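You operate a simulated robot arm through the tools that you are given. There is no shell and no other tool.

Carry out the task below with a simulated robot arm. There is one attempt and no reset: what you move stays moved.

## Task
Blow the dust off the lens filter and stand it back in its rest.
Fine: filter in the dock, extractor on before the first squeeze; five squeezes at most; extractor off at the end. Set down upright: lens filter.

It is judged by the outcome, as a careful person would: the job done as asked, and still so three seconds after it is handed in. It fails if anything else is knocked over, pushed out of place, dropped, spilled or broken.

## Robot
A 5-joint arm with a two-finger parallel gripper, fixed in place. Base frame: the origin is on the floor under the middle of its stand, x ahead of it, y to its left, z up; the work surface is at about z = 800. Lengths are in mm, angles in rad, forces in N, time in s.
It reaches about 1134 mm from its shoulder. Its first joint turns from -2.601 to 2.601 rad. Payload 1.57 kg.
The TCP is the grasp point between the finger pads, 30 mm short of the fingertips. In the tool frame z runs along the fingers and y along their closing line. Largest opening 110 mm; finger width 24, thickness 12; the body of the gripper, 48 by 112 mm, starts 78 mm behind the TCP.
Orientation is that of the tool frame in the base frame, as a unit quaternion [x, y, z, w]. With the fingers straight down and closing along the base's y, the tool's x points along the base's -x, its y along +y and its z along -z.

## Interface
- The arm moves only by the tool nudge_tool. Its argument "rows" is a list that holds one entry, the list of rows, each a list of 7 numbers: the shift along the tool's x, y, z in units of 200 mm (1.0 is 200 mm), then the turn, a rotation vector about the tool's x, y, z in units of 180 degrees (1.0 is 180 degrees), then the gripper command, from -1 (shut) to 1 (fully open), values between in proportion. In form: [[[tx, ty, tz, ax, ay, az, gripper], ...]]. A call has 1 to 20 rows; each row is the pose to reach, as a shift and turn from the pose commanded when the call began, along the tool's axes at that moment. A call with a number of a shift or a turn outside -1 to 1 is refused whole. Each row takes 0.2 s and may step no farther than 50 mm and 0.15 rad from the row before; otherwise, or with a gripper value out of range, the whole call is refused. Where a pose cannot be reached the arm comes as near as it can. A force on the tool above 40 N (or 10 N above the force at the start of the call, whichever is more), or a blocked arm, ends the call early, and 0.2 s more pass. The fingers move at their own pace (about 72 mm/s each) and stop on an object; they squeeze with about 43 N. The grip force told is the motor's: it shows also when the fingers shut on nothing. Time passes only in rows, and 0.2 s behind the last, so rows that repeat a pose let the fingers close. It gives the time, the measured TCP pose, the force on the tool (base axes), the opening and the grip force at its end, in the units of the frame above (readings bear some noise), with the torque about the TCP (base axes, N m) and any sound that the robot's microphone picked up.
- Cameras (640 x 400 px; columns grow to the right, rows downward): "scene" is fixed at [220.1, -498.2, 1583.4]; the picture's right is [0.89, -0.47, 0.00], its down [-0.19, -0.36, -0.91] and it looks along [0.43, 0.81, -0.40] (base axes); focal length 324 px, centre (320, 200). "wrist" rides on the gripper at [70, 16, -141] in the tool frame; the picture's right is [-0.23, 0.97, 0.00], its down [-0.86, -0.20, -0.48] and it looks along [-0.47, -0.11, 0.88] (tool axes); focal length 222 px, centre (320, 200). There is no depth. A picture from a camera that has moved, and an enlarged one, comes with that camera's place and axes in the base frame and with its lens.
- capture(camera): a new picture of that camera. The clock stands still meanwhile.
- raise_lower(by): slides the trunk up (or, below 0, down) by that many mm; the arm rides with it, the base frame stays. It gives what a move gives, with no picture.
- inspect(camera, box): a new picture of the part [left, top, right, bottom] of that camera's present view, enlarged. The clock stands still meanwhile.
- job_done(): hands the job in; it is judged then, once.

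Places have to be worked out from the pictures, the camera data and where the tool is seen. Open the gripper and draw the arm clear of the work before you hand the job in, unless the task says otherwise.

The tools are called after "Call:" as a command line: name --argument value ..., lists and objects as JSON in quotes. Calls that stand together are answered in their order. nudge_tool: Moves the arm, as the interface text tells. Its arguments: {"type":"object","properties":{"rows":{"type":"array"}},"required":["rows"]} The other tools are called the same way: raise_lower (by) moves the trunk up or down; capture (camera) takes a picture; inspect (camera, box) takes an enlarged picture of a part of a camera's view; job_done () hands the job in.

At the start:

```text
clock: 0.0
position: [544.6, 407.0, 1215.5]
tcp_rot: [0.0, 1.0, 0.0, 0.0]
contact_force: [1.0, 0.1, 0.5]
wrist_torque: [-0.02, -0.02, -0.04]
width: 109.7
gripper_force: 0.0
trunk travel left (down, up): [-949.0, 21.0]
```

scene: 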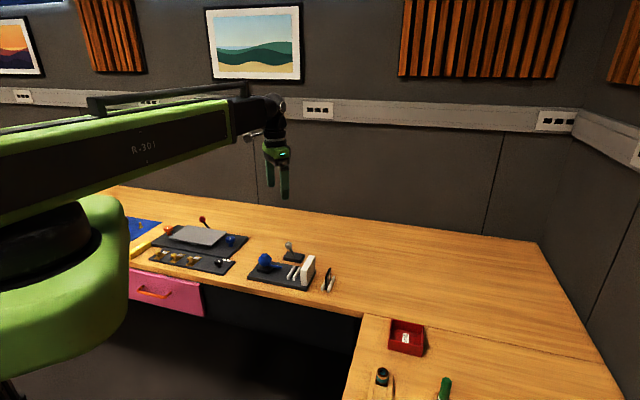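
wrist: 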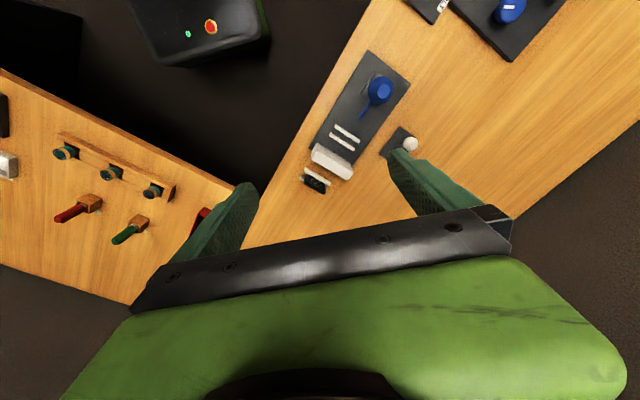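

I'll start by looking closer at the station with the blue blower, white dock, and the black item next to it in both cameras.

Call:
inspect --camera "scene" --box '[220, 220, 360, 310]'

Call:
inspect --camera "wrist" --box '[280, 40, 440, 200]'

Call:
inspect --camera "scene" --box '[100, 200, 260, 300]'

Call:
inspect --camera "scene" --box '[340, 300, 480, 400]'

```text
4.44 times, centred on (290, 265) of scene
camera zoom: at [220.1, -498.2, 1583.4], right [0.89, -0.47, 0.0], down [-0.19, -0.36, -0.91], along [0.43, 0.81, -0.4], focal length 1442 px, centre (453, -89)
```

zoom: 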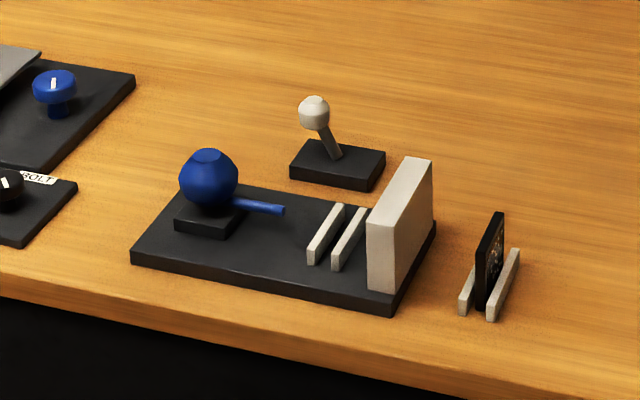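

```text
2.50 times, centred on (360, 120) of wrist
camera zoom: at [475.8, 424.1, 1357.0], right [0.23, 0.97, 0.0], down [0.86, -0.2, 0.48], along [0.47, -0.11, -0.88], focal length 555 px, centre (220, 400)
```

zoom: 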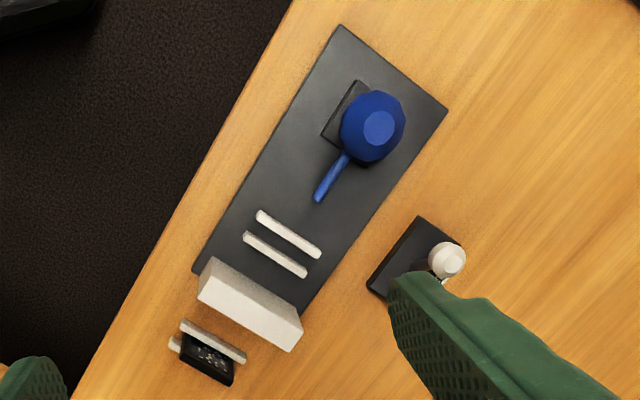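

```text
4.00 times, centred on (180, 250) of scene
camera zoom: at [220.1, -498.2, 1583.4], right [0.89, -0.47, 0.0], down [-0.19, -0.36, -0.91], along [0.43, 0.81, -0.4], focal length 1298 px, centre (880, 0)
```

zoom: 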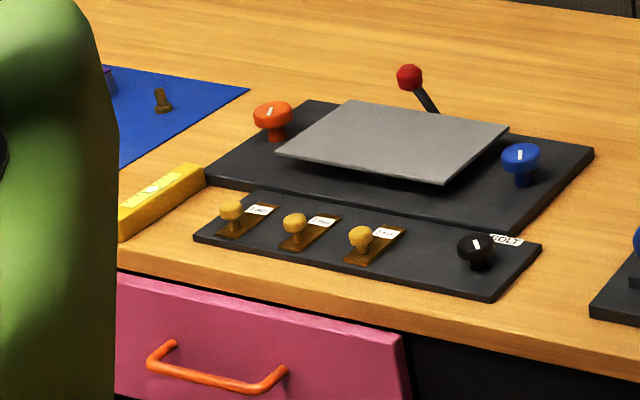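

```text
4.00 times, centred on (410, 350) of scene
camera zoom: at [220.1, -498.2, 1583.4], right [0.89, -0.47, 0.0], down [-0.19, -0.36, -0.91], along [0.43, 0.81, -0.4], focal length 1298 px, centre (-40, -400)
```

zoom: 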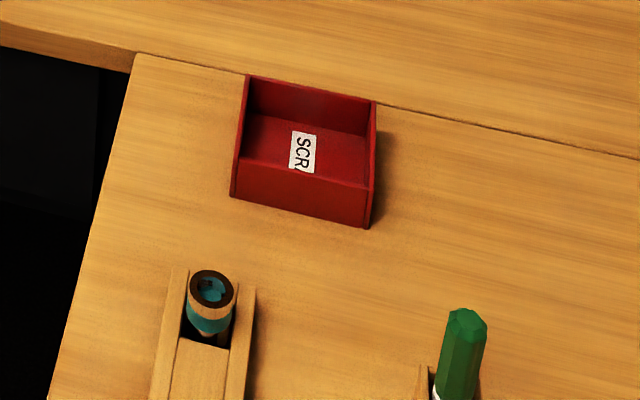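

I'll zoom in further on the filter, dock, bulb and lever to measure them and read the lever's state.

Call:
inspect --camera "scene" --box '[300, 250, 348, 300]'

Call:
inspect --camera "scene" --box '[270, 230, 322, 270]'

Call:
inspect --camera "scene" --box '[245, 245, 320, 295]'

```text
8.00 times, centred on (324, 275) of scene
camera zoom: at [220.1, -498.2, 1583.4], right [0.89, -0.47, 0.0], down [-0.19, -0.36, -0.91], along [0.43, 0.81, -0.4], focal length 2595 px, centre (288, -400)
```

zoom: 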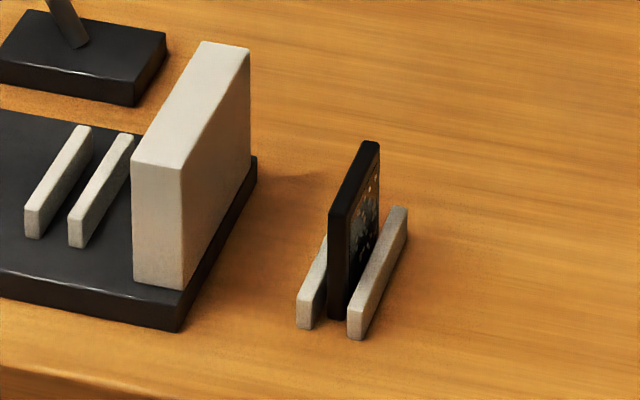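

```text
10.00 times, centred on (296, 250) of scene
camera zoom: at [220.1, -498.2, 1583.4], right [0.89, -0.47, 0.0], down [-0.19, -0.36, -0.91], along [0.43, 0.81, -0.4], focal length 3244 px, centre (560, -300)
```

zoom: 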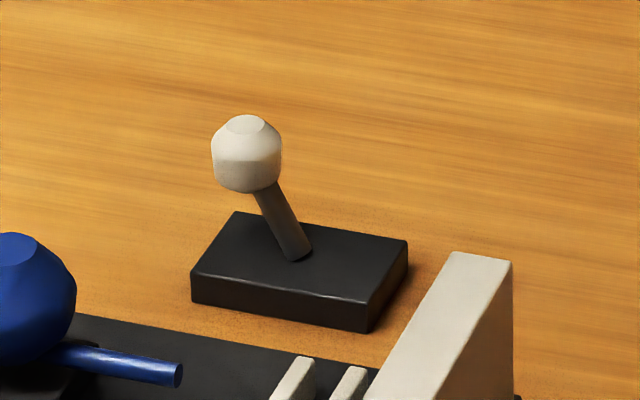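

```text
8.00 times, centred on (282, 270) of scene
camera zoom: at [220.1, -498.2, 1583.4], right [0.89, -0.47, 0.0], down [-0.19, -0.36, -0.91], along [0.43, 0.81, -0.4], focal length 2595 px, centre (620, -360)
```

zoom: 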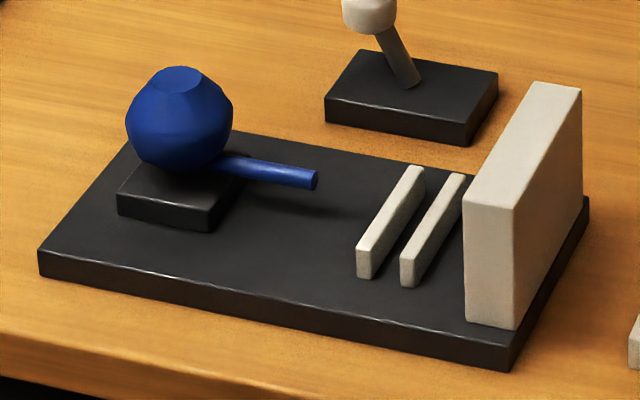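

The layout appears as follows. The plate is turned about 45° in the base frame, with its centre near (574, 493). The bulb is at its left end, the two-bar dock slot is towards the right, and the white extractor block is behind the slot. The filter's rest is farther right, near (706, 359). The lever ball is at about (648, 595, 860). I'll turn the tool 45° and move over for a closer wrist view.

Call:
nudge_tool --rows '[[[-0.0945, 0.0263, 0.129, 0, 0, 0.041667, 1], [-0.189, 0.0527, 0.258, 0, 0, 0.083333, 1], [-0.2835, 0.079, 0.387, 0, 0, 0.125, 1], [-0.378, 0.1053, 0.516, 0, 0, 0.166667, 1], [-0.4725, 0.1317, 0.645, 0, 0, 0.208333, 1], [-0.567, 0.158, 0.775, 0, 0, 0.25, 1]]]'

```text
clock: 1.4
position: [656.1, 439.3, 1217.2]
tcp_rot: [0.384, 0.923, 0.0, 0.0]
contact_force: [0.5, -1.2, 0.0]
wrist_torque: [0.0, 0.0, -0.02]
width: 109.8
gripper_force: 0.1
out of reach, approached as far as the arm can: row 1, 2, 3, 4, 5, 6
trunk travel left (down, up): [-949.0, 21.0]
```

The arm reached the x, y and yaw I asked for but stayed at z≈1217, so height seems to come from the trunk. I'll lower the trunk and see how the TCP follows.

Call:
raise_lower --by -130

```text
clock: 3.0
position: [655.1, 439.3, 1086.8]
tcp_rot: [0.382, 0.924, 0.0, 0.0]
contact_force: [-0.6, -0.2, -0.3]
wrist_torque: [0.0, 0.02, -0.01]
width: 110.1
gripper_force: 0.0
trunk travel left (down, up): [-819.0, 151.0]
```

The TCP followed the trunk down exactly (z≈1087). Now I'll take a wrist picture from here.

Call:
capture --camera "wrist"

Call:
capture --camera "scene"

```text
taken
camera wrist: at [617.8, 500.3, 1227.1], right [0.85, 0.53, 0.0], down [0.46, -0.75, 0.48], along [0.25, -0.41, -0.88], focal length 222 px, centre (320, 200)
```

wrist: 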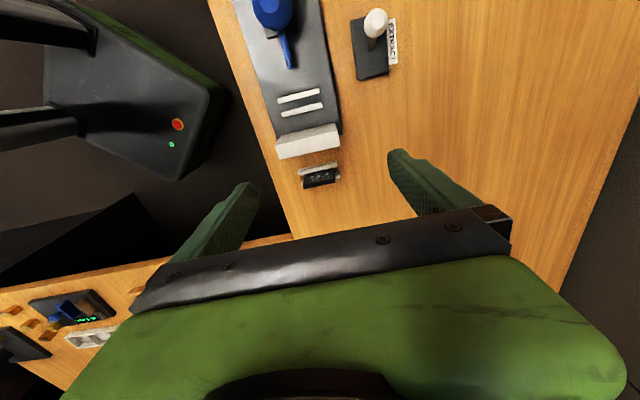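

```text
taken
```

scene: 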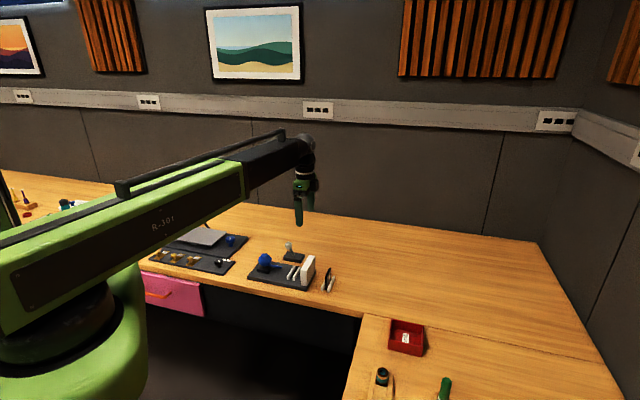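

A label is now visible beside the lever. I'll zoom in on the lever, dock and filter.

Call:
inspect --camera "wrist" --box '[340, 0, 410, 90]'

Call:
inspect --camera "wrist" --box '[250, 80, 360, 200]'

Call:
inspect --camera "wrist" --box '[230, 0, 350, 90]'

```text
4.44 times, centred on (375, 45) of wrist
camera zoom: at [617.8, 500.3, 1227.1], right [0.85, 0.53, 0.0], down [0.46, -0.75, 0.48], along [0.25, -0.41, -0.88], focal length 987 px, centre (76, 889)
```

zoom: 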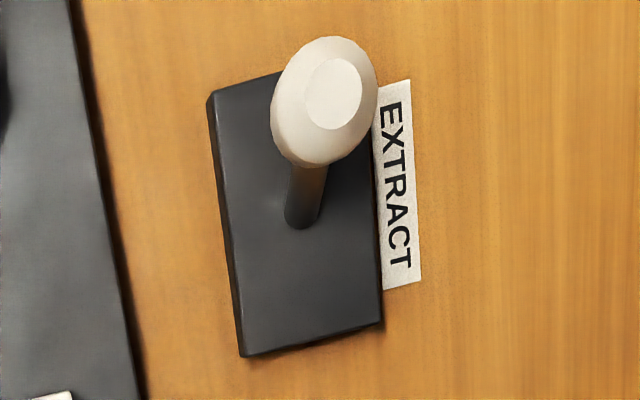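

```text
3.33 times, centred on (305, 140) of wrist
camera zoom: at [617.8, 500.3, 1227.1], right [0.85, 0.53, 0.0], down [0.46, -0.75, 0.48], along [0.25, -0.41, -0.88], focal length 740 px, centre (370, 400)
```

zoom: 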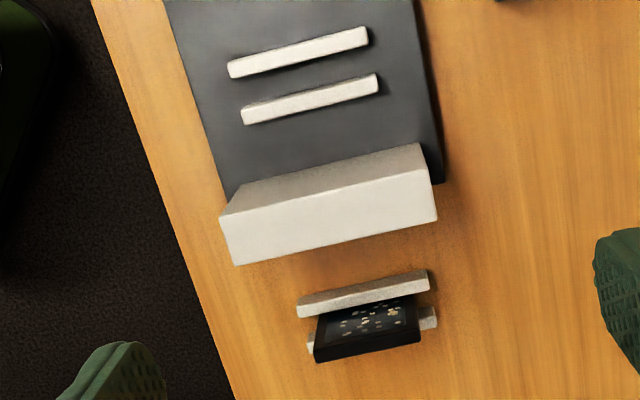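

```text
4.44 times, centred on (290, 45) of wrist
camera zoom: at [617.8, 500.3, 1227.1], right [0.85, 0.53, 0.0], down [0.46, -0.75, 0.48], along [0.25, -0.41, -0.88], focal length 987 px, centre (453, 889)
```

zoom: 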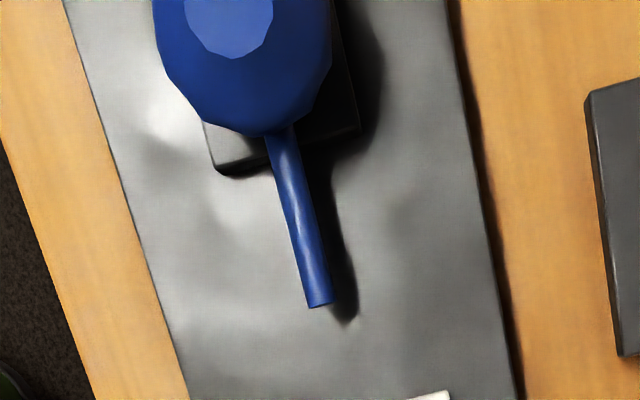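

The lever leans towards −e1 (away from the extractor block), and the filter's near face shows specks. I'll zoom the scene camera tightly on the filter's other face.

Call:
inspect --camera "scene" --box '[318, 264, 340, 296]'

Call:
inspect --camera "wrist" --box '[290, 155, 350, 195]'

```text
12.50 times, centred on (329, 280) of scene
camera zoom: at [220.1, -498.2, 1583.4], right [0.89, -0.47, 0.0], down [-0.19, -0.36, -0.91], along [0.43, 0.81, -0.4], focal length 4054 px, centre (208, -800)
```

zoom: 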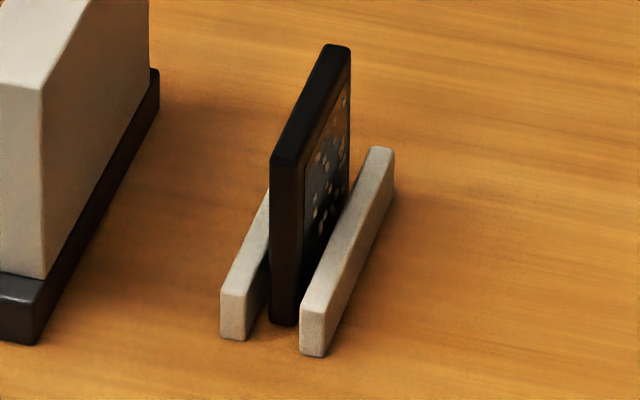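

```text
10.00 times, centred on (320, 175) of wrist
camera zoom: at [617.8, 500.3, 1227.1], right [0.85, 0.53, 0.0], down [0.46, -0.75, 0.48], along [0.25, -0.41, -0.88], focal length 2221 px, centre (320, 450)
```

zoom: 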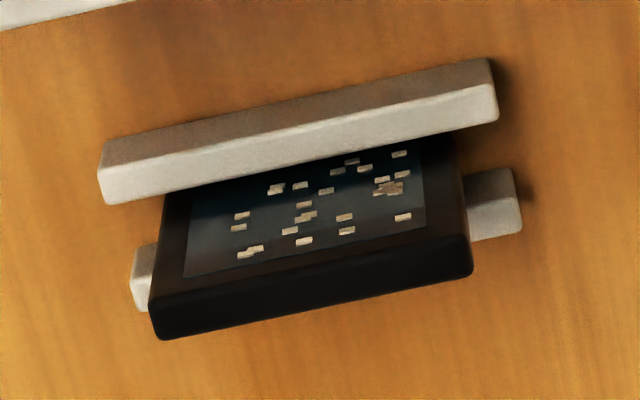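

The dust specks are on the filter's −e1 face, which will face the nozzle in the dock if I don't turn the filter. In plate coordinates I put the filter at p≈187, q≈−2.5 and the dock slot at p≈50. I'll shift back over the plate and lower for a closer look at the dock and bulb.

Call:
nudge_tool --rows '[[[0.1725, 0, 0, 0, 0, 0, 1], [0.345, 0, 0, 0, 0, 0, 1], [0.5175, 0, 0, 0, 0, 0, 1], [0.69, 0, 0, 0, 0, 0, 1]]]'

Call:
raise_lower --by -87

Call:
capture --camera "wrist"

```text
clock: 4.0
position: [558.0, 538.2, 1085.9]
tcp_rot: [0.383, 0.924, -0.001, -0.001]
contact_force: [-0.7, 0.8, -0.8]
wrist_torque: [0.01, -0.01, 0.0]
width: 110.3
gripper_force: 0.0
trunk travel left (down, up): [-819.0, 151.0]
```

```text
clock: 5.2
position: [559.1, 537.2, 1000.0]
tcp_rot: [0.383, 0.924, 0.0, 0.001]
contact_force: [-0.3, -0.3, 0.7]
wrist_torque: [0.01, 0.0, -0.02]
width: 110.1
gripper_force: 0.1
trunk travel left (down, up): [-732.0, 238.0]
```

```text
taken
camera wrist: at [522.0, 599.6, 1140.1], right [0.85, 0.53, 0.0], down [0.46, -0.75, 0.48], along [0.25, -0.41, -0.88], focal length 222 px, centre (320, 200)
```

wrist: 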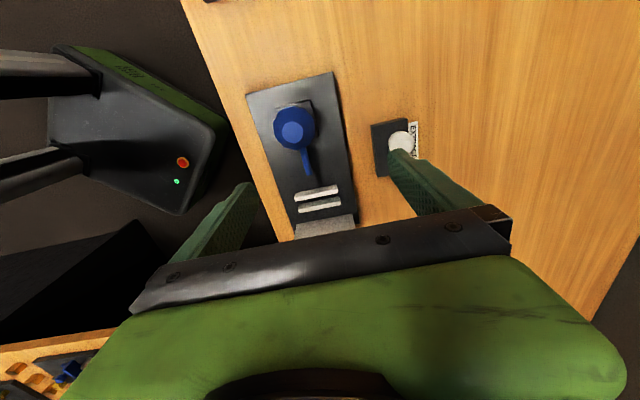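

I'll zoom this view onto the bulb and dock and measure their places.

Call:
inspect --camera "wrist" --box '[280, 170, 370, 240]'

Call:
inspect --camera "wrist" --box '[240, 65, 360, 185]'

Call:
inspect --camera "wrist" --box '[360, 100, 440, 190]'

```text
5.71 times, centred on (325, 205) of wrist
camera zoom: at [522.0, 599.6, 1140.1], right [0.85, 0.53, 0.0], down [0.46, -0.75, 0.48], along [0.25, -0.41, -0.88], focal length 1269 px, centre (291, 171)
```

zoom: 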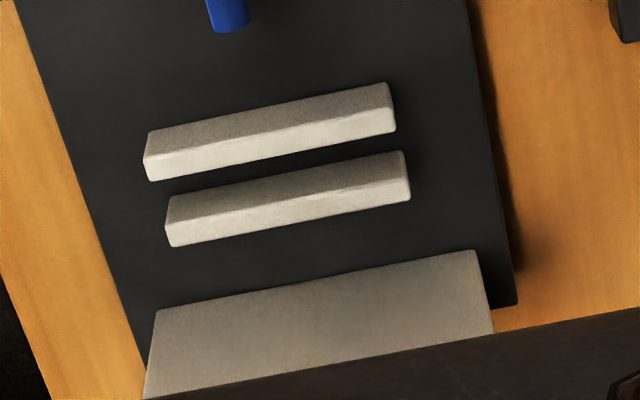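

```text
3.33 times, centred on (300, 125) of wrist
camera zoom: at [522.0, 599.6, 1140.1], right [0.85, 0.53, 0.0], down [0.46, -0.75, 0.48], along [0.25, -0.41, -0.88], focal length 740 px, centre (387, 450)
```

zoom: 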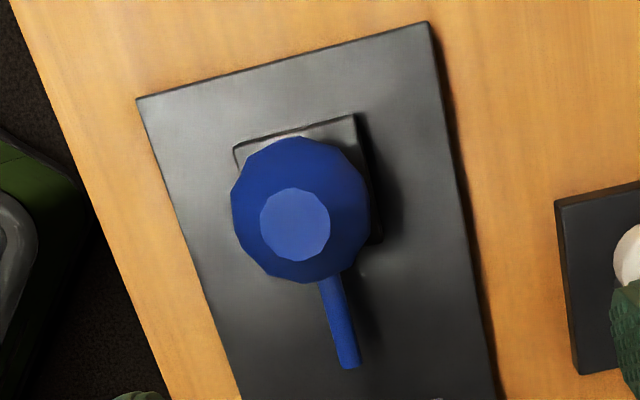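

```text
4.44 times, centred on (400, 145) of wrist
camera zoom: at [522.0, 599.6, 1140.1], right [0.85, 0.53, 0.0], down [0.46, -0.75, 0.48], along [0.25, -0.41, -0.88], focal length 987 px, centre (-36, 444)
```

zoom: 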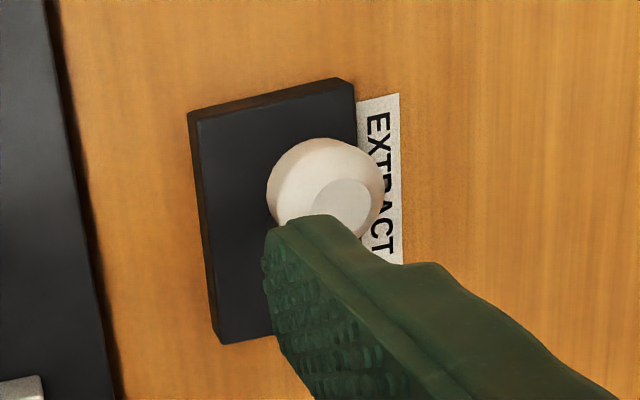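

From this view the dock slot centre is at about p=53, q=−3.7 in plate coordinates, with a gap of about 14 mm. The lever ball is at about p=−20, q=122.5, z=860. I'll switch the extractor on first: shut the fingers, move behind the ball on its −e1 side, then lower.

Call:
nudge_tool --rows '[[[0.04, 0.167, 0, 0, 0, 0, -1], [0.08, 0.333, 0, 0, 0, 0, -1], [0.115, 0.5, 0, 0, 0, 0, -1], [0.115, 0.5, 0, 0, 0, 0, -1], [0.115, 0.5, 0, 0, 0, 0, -1]]]'

Call:
raise_lower --by -90

Call:
capture --camera "wrist"

Call:
inspect --camera "scene" --box '[230, 170, 350, 300]'

```text
clock: 6.4
position: [612.8, 623.5, 999.6]
tcp_rot: [0.383, 0.924, 0.0, 0.001]
contact_force: [1.2, -0.3, -0.7]
wrist_torque: [-0.03, -0.02, 0.0]
width: 0.0
gripper_force: 21.6
trunk travel left (down, up): [-732.0, 238.0]
```

```text
clock: 7.7
position: [612.8, 623.1, 908.9]
tcp_rot: [0.383, 0.924, 0.0, 0.0]
contact_force: [-0.5, 0.5, 0.7]
wrist_torque: [0.0, 0.0, 0.02]
width: 0.0
gripper_force: 21.2
trunk travel left (down, up): [-642.0, 328.0]
```

```text
taken
camera wrist: at [575.6, 684.7, 1050.1], right [0.85, 0.53, 0.0], down [0.46, -0.75, 0.48], along [0.25, -0.41, -0.88], focal length 222 px, centre (320, 200)
```

wrist: 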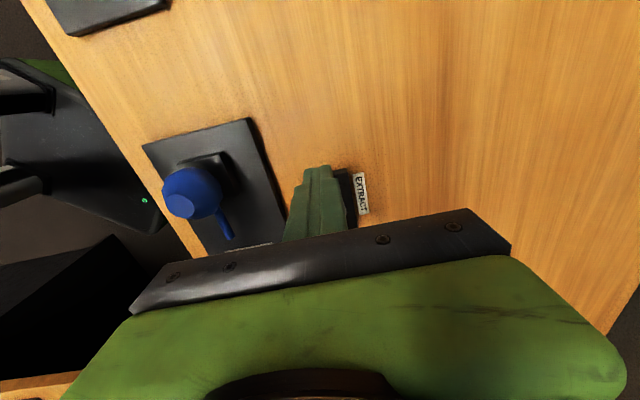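

```text
3.08 times, centred on (290, 235) of scene
camera zoom: at [220.1, -498.2, 1583.4], right [0.89, -0.47, 0.0], down [-0.19, -0.36, -0.91], along [0.43, 0.81, -0.4], focal length 998 px, centre (412, 92)
```

zoom: 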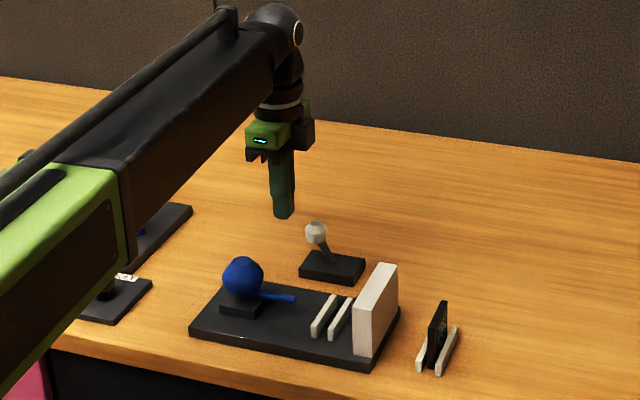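

The shut fingers are beside the ball on its −e1 side with clearance. I'll lower the last ~31 mm so the fingertips sit just below the ball's centre.

Call:
raise_lower --by -31

Call:
inspect --camera "scene" --box '[250, 200, 340, 270]'

Call:
inspect --camera "wrist" --box '[270, 130, 400, 230]'

```text
clock: 8.4
position: [613.7, 622.9, 877.9]
tcp_rot: [0.383, 0.924, 0.0, -0.001]
contact_force: [0.4, 0.4, 0.5]
wrist_torque: [-0.02, 0.03, 0.01]
width: 0.0
gripper_force: 21.5
trunk travel left (down, up): [-611.0, 359.0]
```

```text
5.71 times, centred on (295, 235) of scene
camera zoom: at [220.1, -498.2, 1583.4], right [0.89, -0.47, 0.0], down [-0.19, -0.36, -0.91], along [0.43, 0.81, -0.4], focal length 1854 px, centre (463, 0)
```

zoom: 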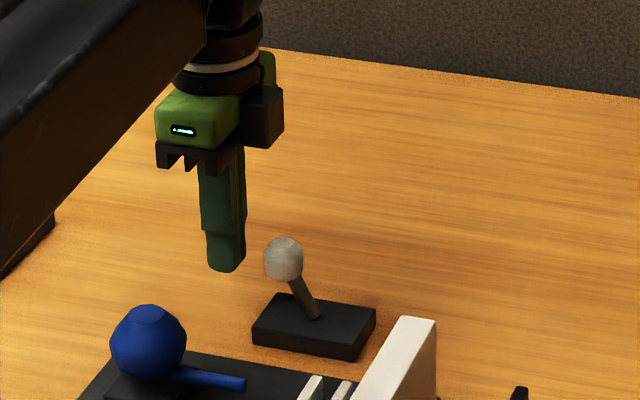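

```text
4.00 times, centred on (335, 180) of wrist
camera zoom: at [575.6, 684.7, 1019.1], right [0.85, 0.53, 0.0], down [0.46, -0.75, 0.48], along [0.25, -0.41, -0.88], focal length 888 px, centre (260, 280)
```

zoom: 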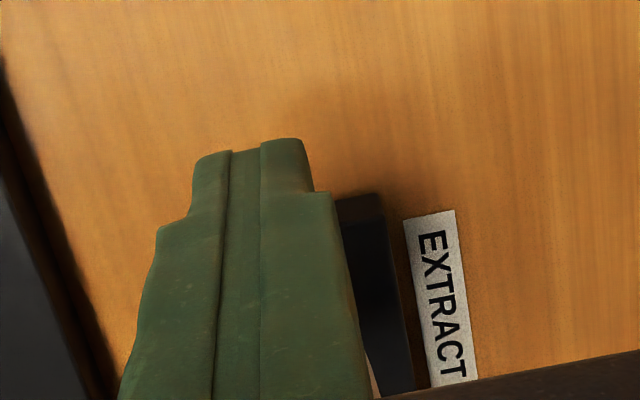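

The fingertips are level with the lower half of the ball and about 17 mm from it. Now I'll push it slowly along +e1 and listen for the extractor.

Call:
nudge_tool --rows '[[[-0.05, 0, 0, 0, 0, 0, -1], [-0.08, 0, 0, 0, 0, 0, -1], [-0.105, 0, 0, 0, 0, 0, -1], [-0.13, 0, 0, 0, 0, 0, -1], [-0.155, 0, 0, 0, 0, 0, -1], [-0.18, 0, 0, 0, 0, 0, -1], [-0.205, 0, 0, 0, 0, 0, -1], [-0.23, 0, 0, 0, 0, 0, -1], [-0.25, 0, 0, 0, 0, 0, -1]]]'

Call:
inspect --camera "scene" --box '[250, 200, 340, 270]'

```text
clock: 10.4
position: [648.1, 588.3, 877.8]
tcp_rot: [0.383, 0.924, 0.0, -0.001]
contact_force: [-1.6, 0.9, 0.4]
wrist_torque: [-0.01, 0.0, -0.06]
width: 0.1
gripper_force: 21.4
trunk travel left (down, up): [-611.0, 359.0]
```

```text
5.71 times, centred on (295, 235) of scene
camera zoom: at [220.1, -498.2, 1583.4], right [0.89, -0.47, 0.0], down [-0.19, -0.36, -0.91], along [0.43, 0.81, -0.4], focal length 1854 px, centre (463, 0)
```

zoom: 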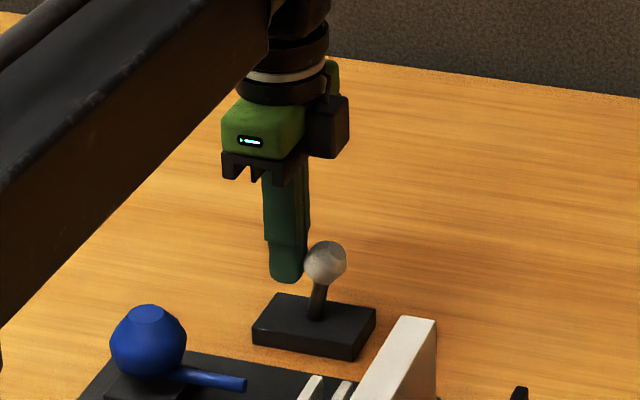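

The lever has passed upright with very little force and there's no sound yet. I'll keep pushing in small steps.

Call:
nudge_tool --rows '[[[-0.02, 0, 0, 0, 0, 0, -1], [-0.04, 0, 0, 0, 0, 0, -1], [-0.06, 0, 0, 0, 0, 0, -1], [-0.075, 0, 0, 0, 0, 0, -1]]]'

Call:
inspect --camera "scene" --box '[250, 200, 340, 270]'

```text
clock: 11.4
position: [656.5, 580.3, 878.2]
tcp_rot: [0.382, 0.924, 0.001, -0.001]
contact_force: [-11.5, 13.7, -1.4]
wrist_torque: [0.16, 0.33, 0.03]
width: 0.2
gripper_force: 21.1
trunk travel left (down, up): [-611.0, 359.0]
```

```text
5.71 times, centred on (295, 235) of scene
camera zoom: at [220.1, -498.2, 1583.4], right [0.89, -0.47, 0.0], down [-0.19, -0.36, -0.91], along [0.43, 0.81, -0.4], focal length 1854 px, centre (463, 0)
```

zoom: 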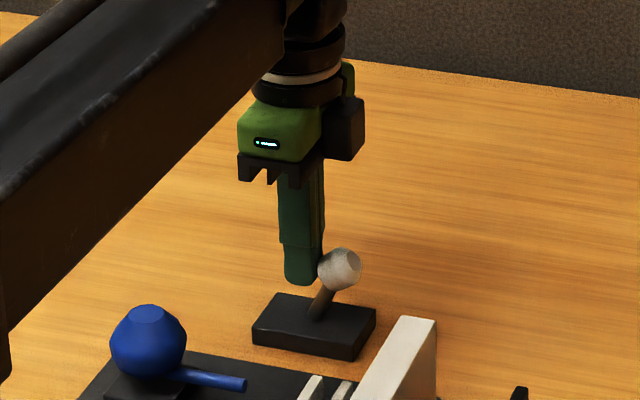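

The lever is now tilted about as far to the other side as it was before, and an 18 N reaction shows it's at its stop. I'll back off, then check that it stays and whether the extractor gives any sign.

Call:
nudge_tool --rows '[[[0.05, 0, 0, 0, 0, 0, -1], [0.15, 0, 0, 0, 0, 0, -1], [0.3, 0, 0, 0, 0, 0, -1], [0.35, 0, 0, 0, 0, 0, -1]]]'

Call:
inspect --camera "scene" --box '[240, 210, 345, 300]'

```text
clock: 12.4
position: [609.3, 625.5, 878.0]
tcp_rot: [0.383, 0.924, 0.0, 0.0]
contact_force: [0.8, 0.1, 0.4]
wrist_torque: [-0.03, 0.01, 0.02]
width: 0.0
gripper_force: 21.2
trunk travel left (down, up): [-611.0, 359.0]
```

```text
4.44 times, centred on (292, 255) of scene
camera zoom: at [220.1, -498.2, 1583.4], right [0.89, -0.47, 0.0], down [-0.19, -0.36, -0.91], along [0.43, 0.81, -0.4], focal length 1442 px, centre (442, -44)
```

zoom: 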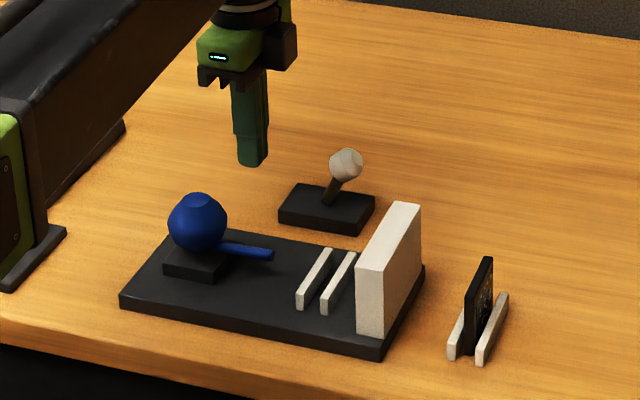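

The lever stays in its new position on the +e1 side, so the extractor should be on. Next I'll raise the arm, open the fingers and move over the filter.

Call:
raise_lower --by 82

Call:
nudge_tool --rows '[[[-0.18, -0.122, 0, 0, 0, 0, -1], [-0.36, -0.244, 0, 0, 0, 0, -1], [-0.54, -0.366, 0, 0, 0, 0, 0], [-0.72, -0.488, 0, 0, 0, 0, 1], [-0.9, -0.61, 0, 0, 0, 0, 1]]]'

Call:
nudge_tool --rows '[[[-0.19, 0, 0, 0, 0, 0, 1], [-0.385, 0, 0, 0, 0, 0, 1], [-0.385, 0, 0, 0, 0, 0, 1]]]'

Call:
capture --camera "wrist"

Call:
inspect --camera "scene" --box '[270, 200, 370, 300]'

```text
clock: 13.6
position: [607.7, 625.6, 958.5]
tcp_rot: [0.383, 0.924, 0.001, 0.0]
contact_force: [-0.1, -0.1, -0.5]
wrist_torque: [0.0, -0.02, 0.04]
width: 0.0
gripper_force: 21.2
trunk travel left (down, up): [-693.0, 277.0]
```

```text
clock: 14.8
position: [649.8, 412.0, 959.7]
tcp_rot: [0.382, 0.924, 0.0, 0.0]
contact_force: [-0.1, 0.7, 0.7]
wrist_torque: [0.03, 0.02, -0.01]
width: 107.3
gripper_force: 0.0
trunk travel left (down, up): [-693.0, 277.0]
```

```text
clock: 15.6
position: [703.2, 360.6, 959.4]
tcp_rot: [0.383, 0.924, 0.0, 0.0]
contact_force: [-0.1, 0.0, 0.4]
wrist_torque: [0.01, -0.02, -0.01]
width: 109.7
gripper_force: 0.1
trunk travel left (down, up): [-693.0, 277.0]
```

```text
taken
camera wrist: at [666.5, 421.1, 1101.0], right [0.85, 0.53, 0.0], down [0.46, -0.75, 0.48], along [0.25, -0.41, -0.88], focal length 222 px, centre (320, 200)
```

wrist: 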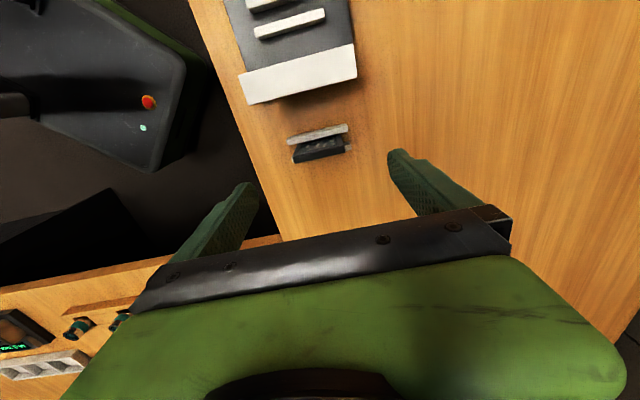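

```text
4.00 times, centred on (320, 250) of scene
camera zoom: at [220.1, -498.2, 1583.4], right [0.89, -0.47, 0.0], down [-0.19, -0.36, -0.91], along [0.43, 0.81, -0.4], focal length 1298 px, centre (320, 0)
```

zoom: 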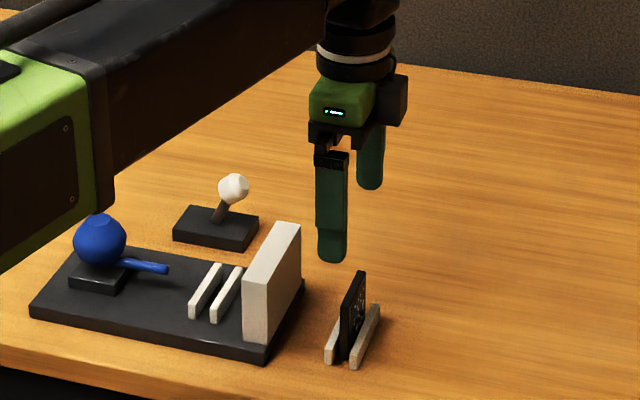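

The fingers are now above and straddling the filter. Before lowering I'll check where the arm's elbow is relative to the bulb, and zoom the wrist view for alignment.

Call:
capture --camera "scene"

Call:
inspect --camera "wrist" --box '[270, 110, 370, 180]'

```text
taken
```

scene: 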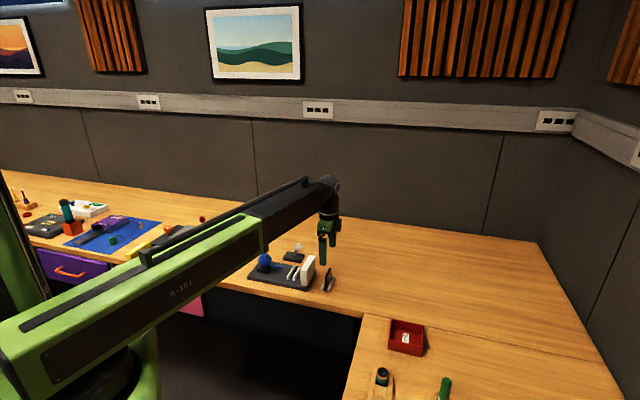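

```text
5.71 times, centred on (320, 145) of wrist
camera zoom: at [666.5, 421.1, 1101.0], right [0.85, 0.53, 0.0], down [0.46, -0.75, 0.48], along [0.25, -0.41, -0.88], focal length 1269 px, centre (320, 514)
```

zoom: 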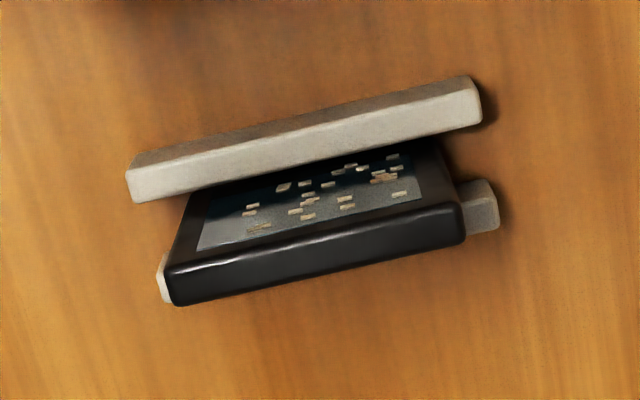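

The arm is a straight telescoping boom that stays well above everything on the table. The filter centre is about 1.5 mm along +p and 1.4 mm along −q from the TCP axis. I'll make that small correction and lower part of the way.

Call:
nudge_tool --rows '[[[-0.006, -0.006, 0, 0, 0, 0, 1], [-0.006, -0.006, 0, 0, 0, 0, 1]]]'

Call:
raise_lower --by -66

Call:
inspect --camera "wrist" --box '[190, 100, 440, 250]'

Call:
inspect --camera "scene" --box '[290, 220, 370, 300]'

```text
clock: 16.2
position: [703.9, 357.9, 960.8]
tcp_rot: [0.382, 0.924, 0.0, 0.0]
contact_force: [0.0, -0.5, -0.4]
wrist_torque: [-0.02, 0.02, -0.01]
width: 110.4
gripper_force: 0.1
trunk travel left (down, up): [-693.0, 277.0]
```

```text
clock: 17.2
position: [703.3, 356.9, 893.8]
tcp_rot: [0.382, 0.924, -0.001, 0.001]
contact_force: [1.1, -0.5, 0.2]
wrist_torque: [0.02, 0.06, 0.01]
width: 110.1
gripper_force: 0.0
trunk travel left (down, up): [-627.0, 343.0]
```

```text
2.56 times, centred on (315, 175) of wrist
camera zoom: at [666.1, 419.0, 1035.1], right [0.85, 0.53, 0.0], down [0.46, -0.75, 0.48], along [0.25, -0.41, -0.88], focal length 569 px, centre (333, 264)
```

zoom: 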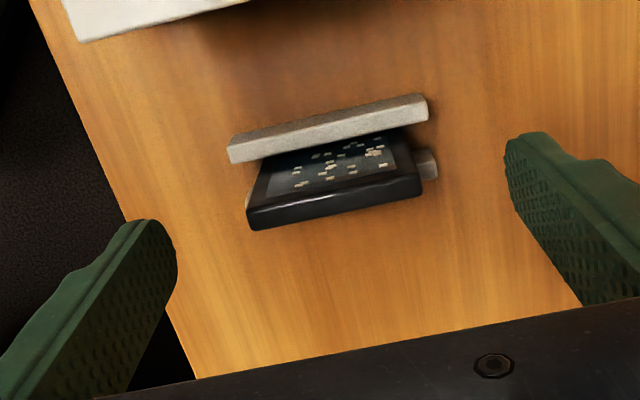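

```text
5.00 times, centred on (330, 260) of scene
camera zoom: at [220.1, -498.2, 1583.4], right [0.89, -0.47, 0.0], down [-0.19, -0.36, -0.91], along [0.43, 0.81, -0.4], focal length 1622 px, centre (270, -100)
```

zoom: 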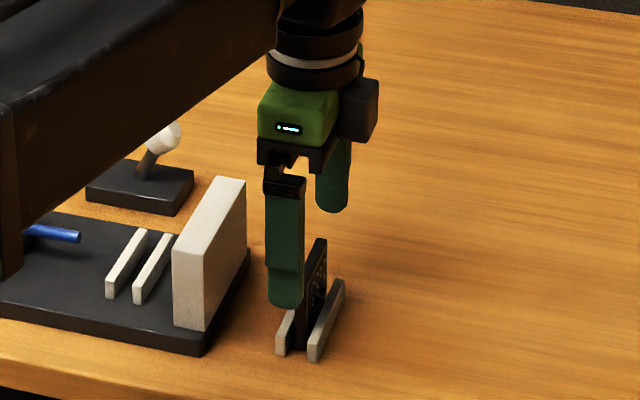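

The filter is centred between the fingers to within about 0.5 mm (checked against the visible fingertips). I'll lower so the fingertips stop just above the rest bars.

Call:
raise_lower --by -40

Call:
inspect --camera "wrist" --box '[190, 100, 440, 250]'

Call:
inspect --camera "scene" --box '[300, 240, 360, 300]'

```text
clock: 18.1
position: [704.6, 357.6, 853.6]
tcp_rot: [0.382, 0.924, -0.001, 0.0]
contact_force: [0.2, -0.5, 0.2]
wrist_torque: [0.0, 0.0, -0.03]
width: 110.1
gripper_force: 0.1
trunk travel left (down, up): [-587.0, 383.0]
```

```text
2.56 times, centred on (315, 175) of wrist
camera zoom: at [666.1, 419.0, 995.1], right [0.85, 0.53, 0.0], down [0.46, -0.75, 0.48], along [0.25, -0.41, -0.88], focal length 569 px, centre (333, 264)
```

zoom: 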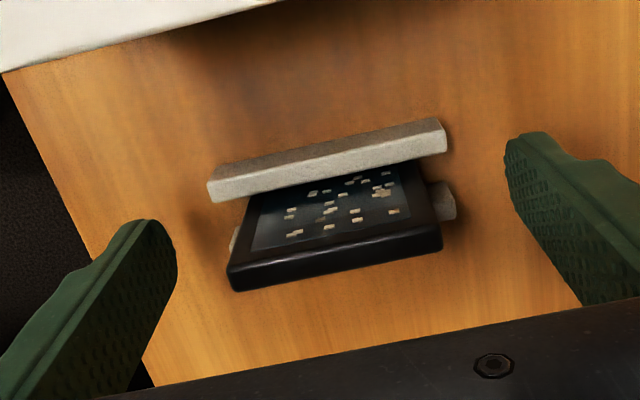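

```text
6.67 times, centred on (330, 270) of scene
camera zoom: at [220.1, -498.2, 1583.4], right [0.89, -0.47, 0.0], down [-0.19, -0.36, -0.91], along [0.43, 0.81, -0.4], focal length 2162 px, centre (253, -267)
```

zoom: 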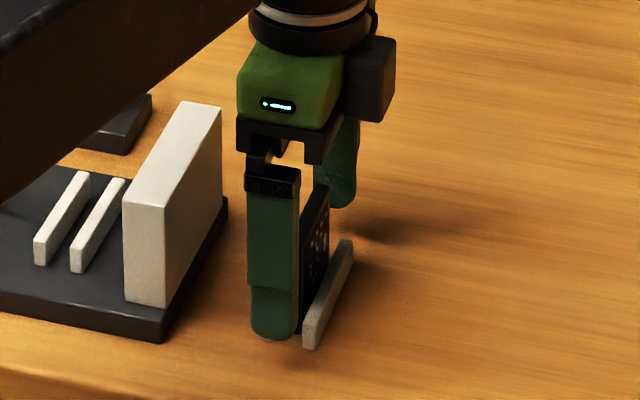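

The fingertips are at about z=823, clear of the bars and on either side of the filter's edges. I'll close onto the edges with a moderate command and check the opening and force.

Call:
nudge_tool --rows '[[[0, 0, 0, 0, 0, 0, 0.3], [0, 0, 0, 0, 0, 0, 0.1], [0, 0, 0, 0, 0, 0, 0.0], [0, 0, 0, 0, 0, 0, 0.0], [0, 0, 0, 0, 0, 0, 0.0]]]'

Call:
inspect --camera "wrist" --box '[190, 100, 440, 250]'

Call:
inspect --camera "scene" --box '[300, 240, 360, 300]'

```text
clock: 19.3
position: [704.1, 357.5, 854.0]
tcp_rot: [0.382, 0.924, 0.0, 0.001]
contact_force: [0.3, 1.1, 0.4]
wrist_torque: [-0.07, 0.0, -0.01]
width: 59.0
gripper_force: 42.9
trunk travel left (down, up): [-587.0, 383.0]
```

```text
2.56 times, centred on (315, 175) of wrist
camera zoom: at [666.1, 419.0, 995.1], right [0.85, 0.53, 0.0], down [0.46, -0.75, 0.48], along [0.25, -0.41, -0.88], focal length 569 px, centre (333, 264)
```

zoom: 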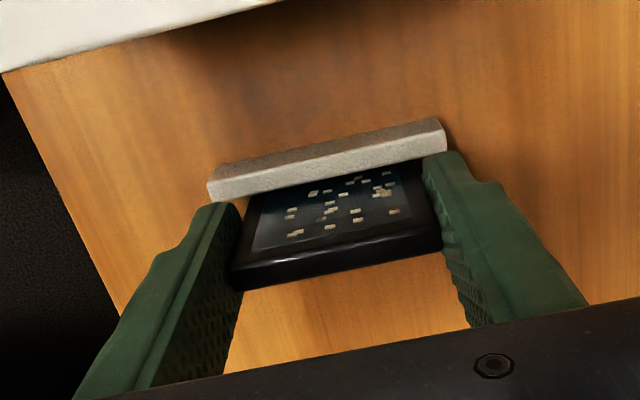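

```text
6.67 times, centred on (330, 270) of scene
camera zoom: at [220.1, -498.2, 1583.4], right [0.89, -0.47, 0.0], down [-0.19, -0.36, -0.91], along [0.43, 0.81, -0.4], focal length 2162 px, centre (253, -267)
```

zoom: 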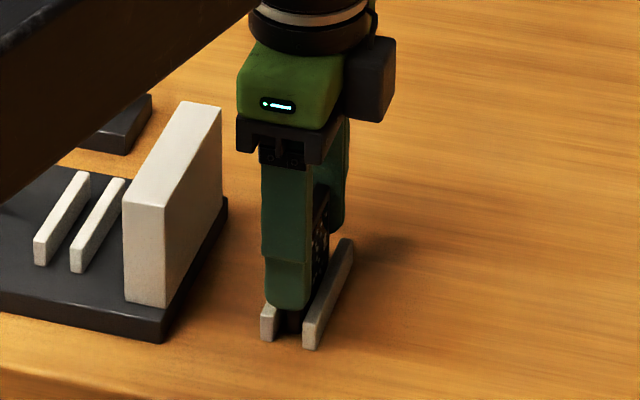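

The grip reads 59.0 mm at 43 N, and the filter is still upright between the pads. I'll lift it straight up, high enough to clear the extractor block.

Call:
raise_lower --by 20

Call:
raise_lower --by 90

Call:
inspect --camera "wrist" --box '[190, 60, 440, 250]'

Call:
inspect --camera "scene" --box '[290, 210, 370, 300]'

```text
clock: 19.9
position: [704.3, 358.7, 872.8]
tcp_rot: [0.383, 0.924, 0.0, 0.0]
contact_force: [0.2, -0.8, -0.5]
wrist_torque: [-0.02, 0.01, 0.01]
width: 59.3
gripper_force: 43.0
trunk travel left (down, up): [-607.0, 363.0]
```

```text
clock: 21.2
position: [703.7, 357.5, 964.1]
tcp_rot: [0.383, 0.924, 0.0, -0.001]
contact_force: [-1.0, -0.2, 0.0]
wrist_torque: [0.0, 0.04, -0.02]
width: 59.2
gripper_force: 42.9
trunk travel left (down, up): [-697.0, 273.0]
```

```text
2.11 times, centred on (315, 155) of wrist
camera zoom: at [666.2, 419.1, 1104.9], right [0.85, 0.53, 0.0], down [0.46, -0.75, 0.48], along [0.25, -0.41, -0.88], focal length 468 px, centre (330, 295)
```

zoom: 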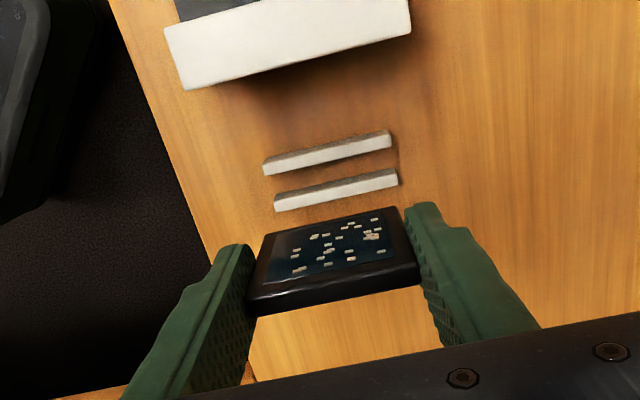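

```text
4.44 times, centred on (330, 255) of scene
camera zoom: at [220.1, -498.2, 1583.4], right [0.89, -0.47, 0.0], down [-0.19, -0.36, -0.91], along [0.43, 0.81, -0.4], focal length 1442 px, centre (276, -44)
```

zoom: 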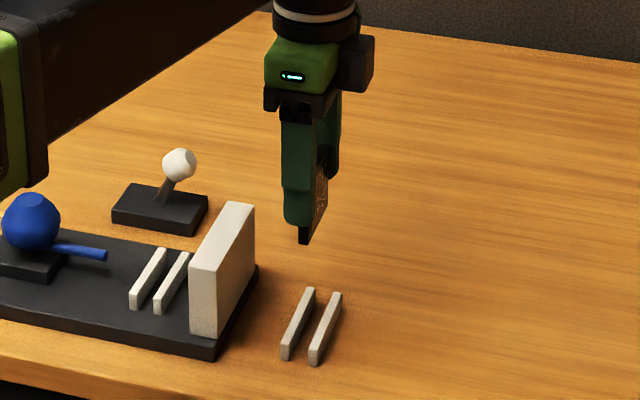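

The filter is held upright and the rest below is empty. The filter sits on the TCP axis in p, and the slot centre is about 135.7 mm towards −e1. I'll carry it there at this height, which clears the block by about 30 mm.

Call:
nudge_tool --rows '[[[0.1, 0, 0, 0, 0, 0, 0.0], [0.25, 0, 0, 0, 0, 0, 0.0], [0.4, 0, 0, 0, 0, 0, 0.0], [0.55, 0, 0, 0, 0, 0, 0.0], [0.65, 0, 0, 0, 0, 0, 0.0], [0.6785, 0, 0, 0, 0, 0, 0.0], [0.6785, 0, 0, 0, 0, 0, 0.0]]]'

Call:
capture --camera "wrist"

Call:
inspect --camera "wrist" --box '[230, 90, 410, 240]'

Call:
inspect --camera "scene" --box '[250, 210, 350, 300]'

```text
clock: 22.8
position: [605.6, 455.6, 964.1]
tcp_rot: [0.383, 0.924, 0.0, 0.0]
contact_force: [-0.2, -0.2, -0.4]
wrist_torque: [-0.05, 0.0, -0.01]
width: 59.0
gripper_force: 42.8
trunk travel left (down, up): [-697.0, 273.0]
```

```text
taken
camera wrist: at [569.7, 516.5, 1105.0], right [0.85, 0.53, 0.0], down [0.46, -0.75, 0.48], along [0.25, -0.41, -0.88], focal length 222 px, centre (320, 200)
```

wrist: 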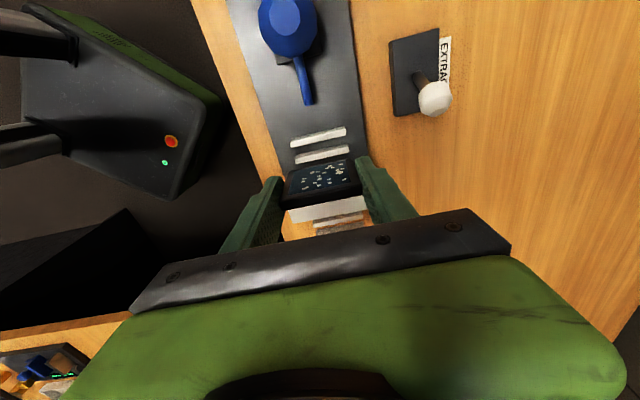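

```text
2.67 times, centred on (320, 165) of wrist
camera zoom: at [569.7, 516.5, 1105.0], right [0.85, 0.53, 0.0], down [0.46, -0.75, 0.48], along [0.25, -0.41, -0.88], focal length 592 px, centre (320, 293)
```

zoom: 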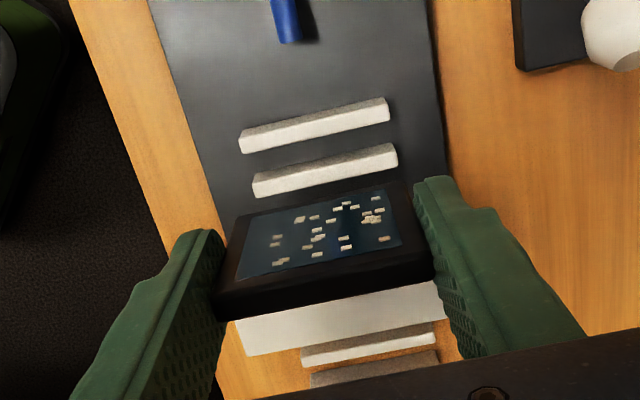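

```text
4.44 times, centred on (300, 255) of scene
camera zoom: at [220.1, -498.2, 1583.4], right [0.89, -0.47, 0.0], down [-0.19, -0.36, -0.91], along [0.43, 0.81, -0.4], focal length 1442 px, centre (409, -44)
```

zoom: 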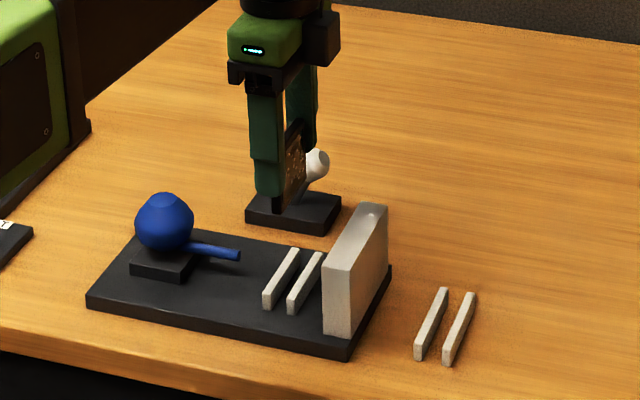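

The filter is above the slot, but by this view the slot centre looks 2–3 mm farther along +e1 than the filter. I'll re-read the pose and measure the plate's thickness in a tight scene zoom before correcting.

Call:
inspect --camera "scene" --box '[296, 262, 326, 296]'

Call:
inspect --camera "wrist" --box '[280, 115, 370, 175]'

Call:
nudge_tool --rows '[[[0, 0, 0, 0, 0, 0, 0.0]]]'

```text
11.76 times, centred on (311, 279) of scene
camera zoom: at [220.1, -498.2, 1583.4], right [0.89, -0.47, 0.0], down [-0.19, -0.36, -0.91], along [0.43, 0.81, -0.4], focal length 3816 px, centre (426, -729)
```

zoom: 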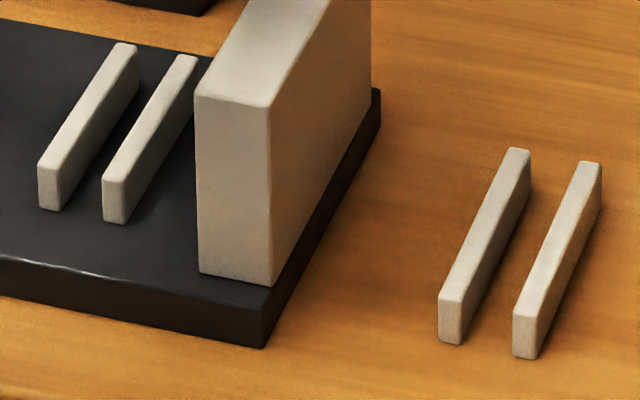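

```text
6.67 times, centred on (325, 145) of wrist
camera zoom: at [569.7, 516.5, 1105.0], right [0.85, 0.53, 0.0], down [0.46, -0.75, 0.48], along [0.25, -0.41, -0.88], focal length 1481 px, centre (287, 567)
```

zoom: 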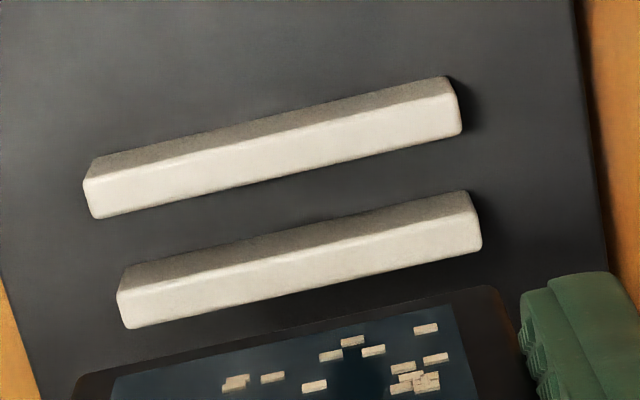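

```text
clock: 23.2
position: [608.5, 453.5, 963.2]
tcp_rot: [0.383, 0.924, -0.001, 0.001]
contact_force: [0.5, 0.4, -1.2]
wrist_torque: [-0.02, 0.0, 0.0]
width: 58.9
gripper_force: 42.4
trunk travel left (down, up): [-697.0, 273.0]
```

The pose had still been settling and now reads p≈52.3. I'll take a fresh wrist zoom of the slot and the filter from this settled pose.

Call:
inspect --camera "wrist" --box '[280, 115, 370, 175]'

Call:
inspect --camera "wrist" --box '[260, 140, 380, 220]'

```text
6.67 times, centred on (325, 145) of wrist
camera zoom: at [569.8, 516.5, 1105.0], right [0.85, 0.53, 0.0], down [0.46, -0.75, 0.48], along [0.25, -0.41, -0.88], focal length 1481 px, centre (287, 567)
```

zoom: 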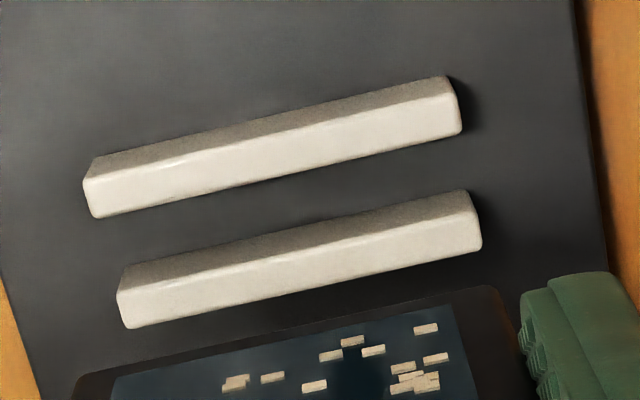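

```text
5.00 times, centred on (320, 180) of wrist
camera zoom: at [569.8, 516.5, 1105.0], right [0.85, 0.53, 0.0], down [0.46, -0.75, 0.48], along [0.25, -0.41, -0.88], focal length 1111 px, centre (320, 300)
```

zoom: 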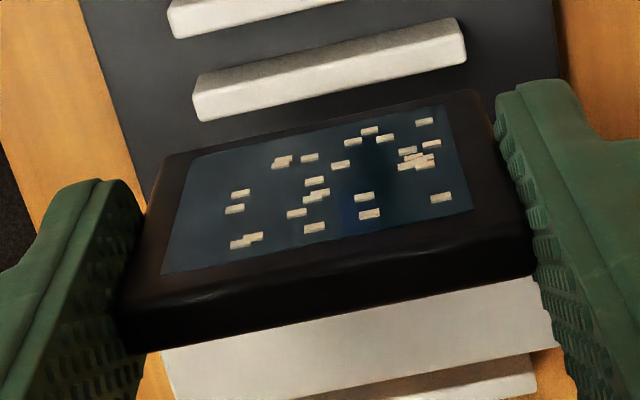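

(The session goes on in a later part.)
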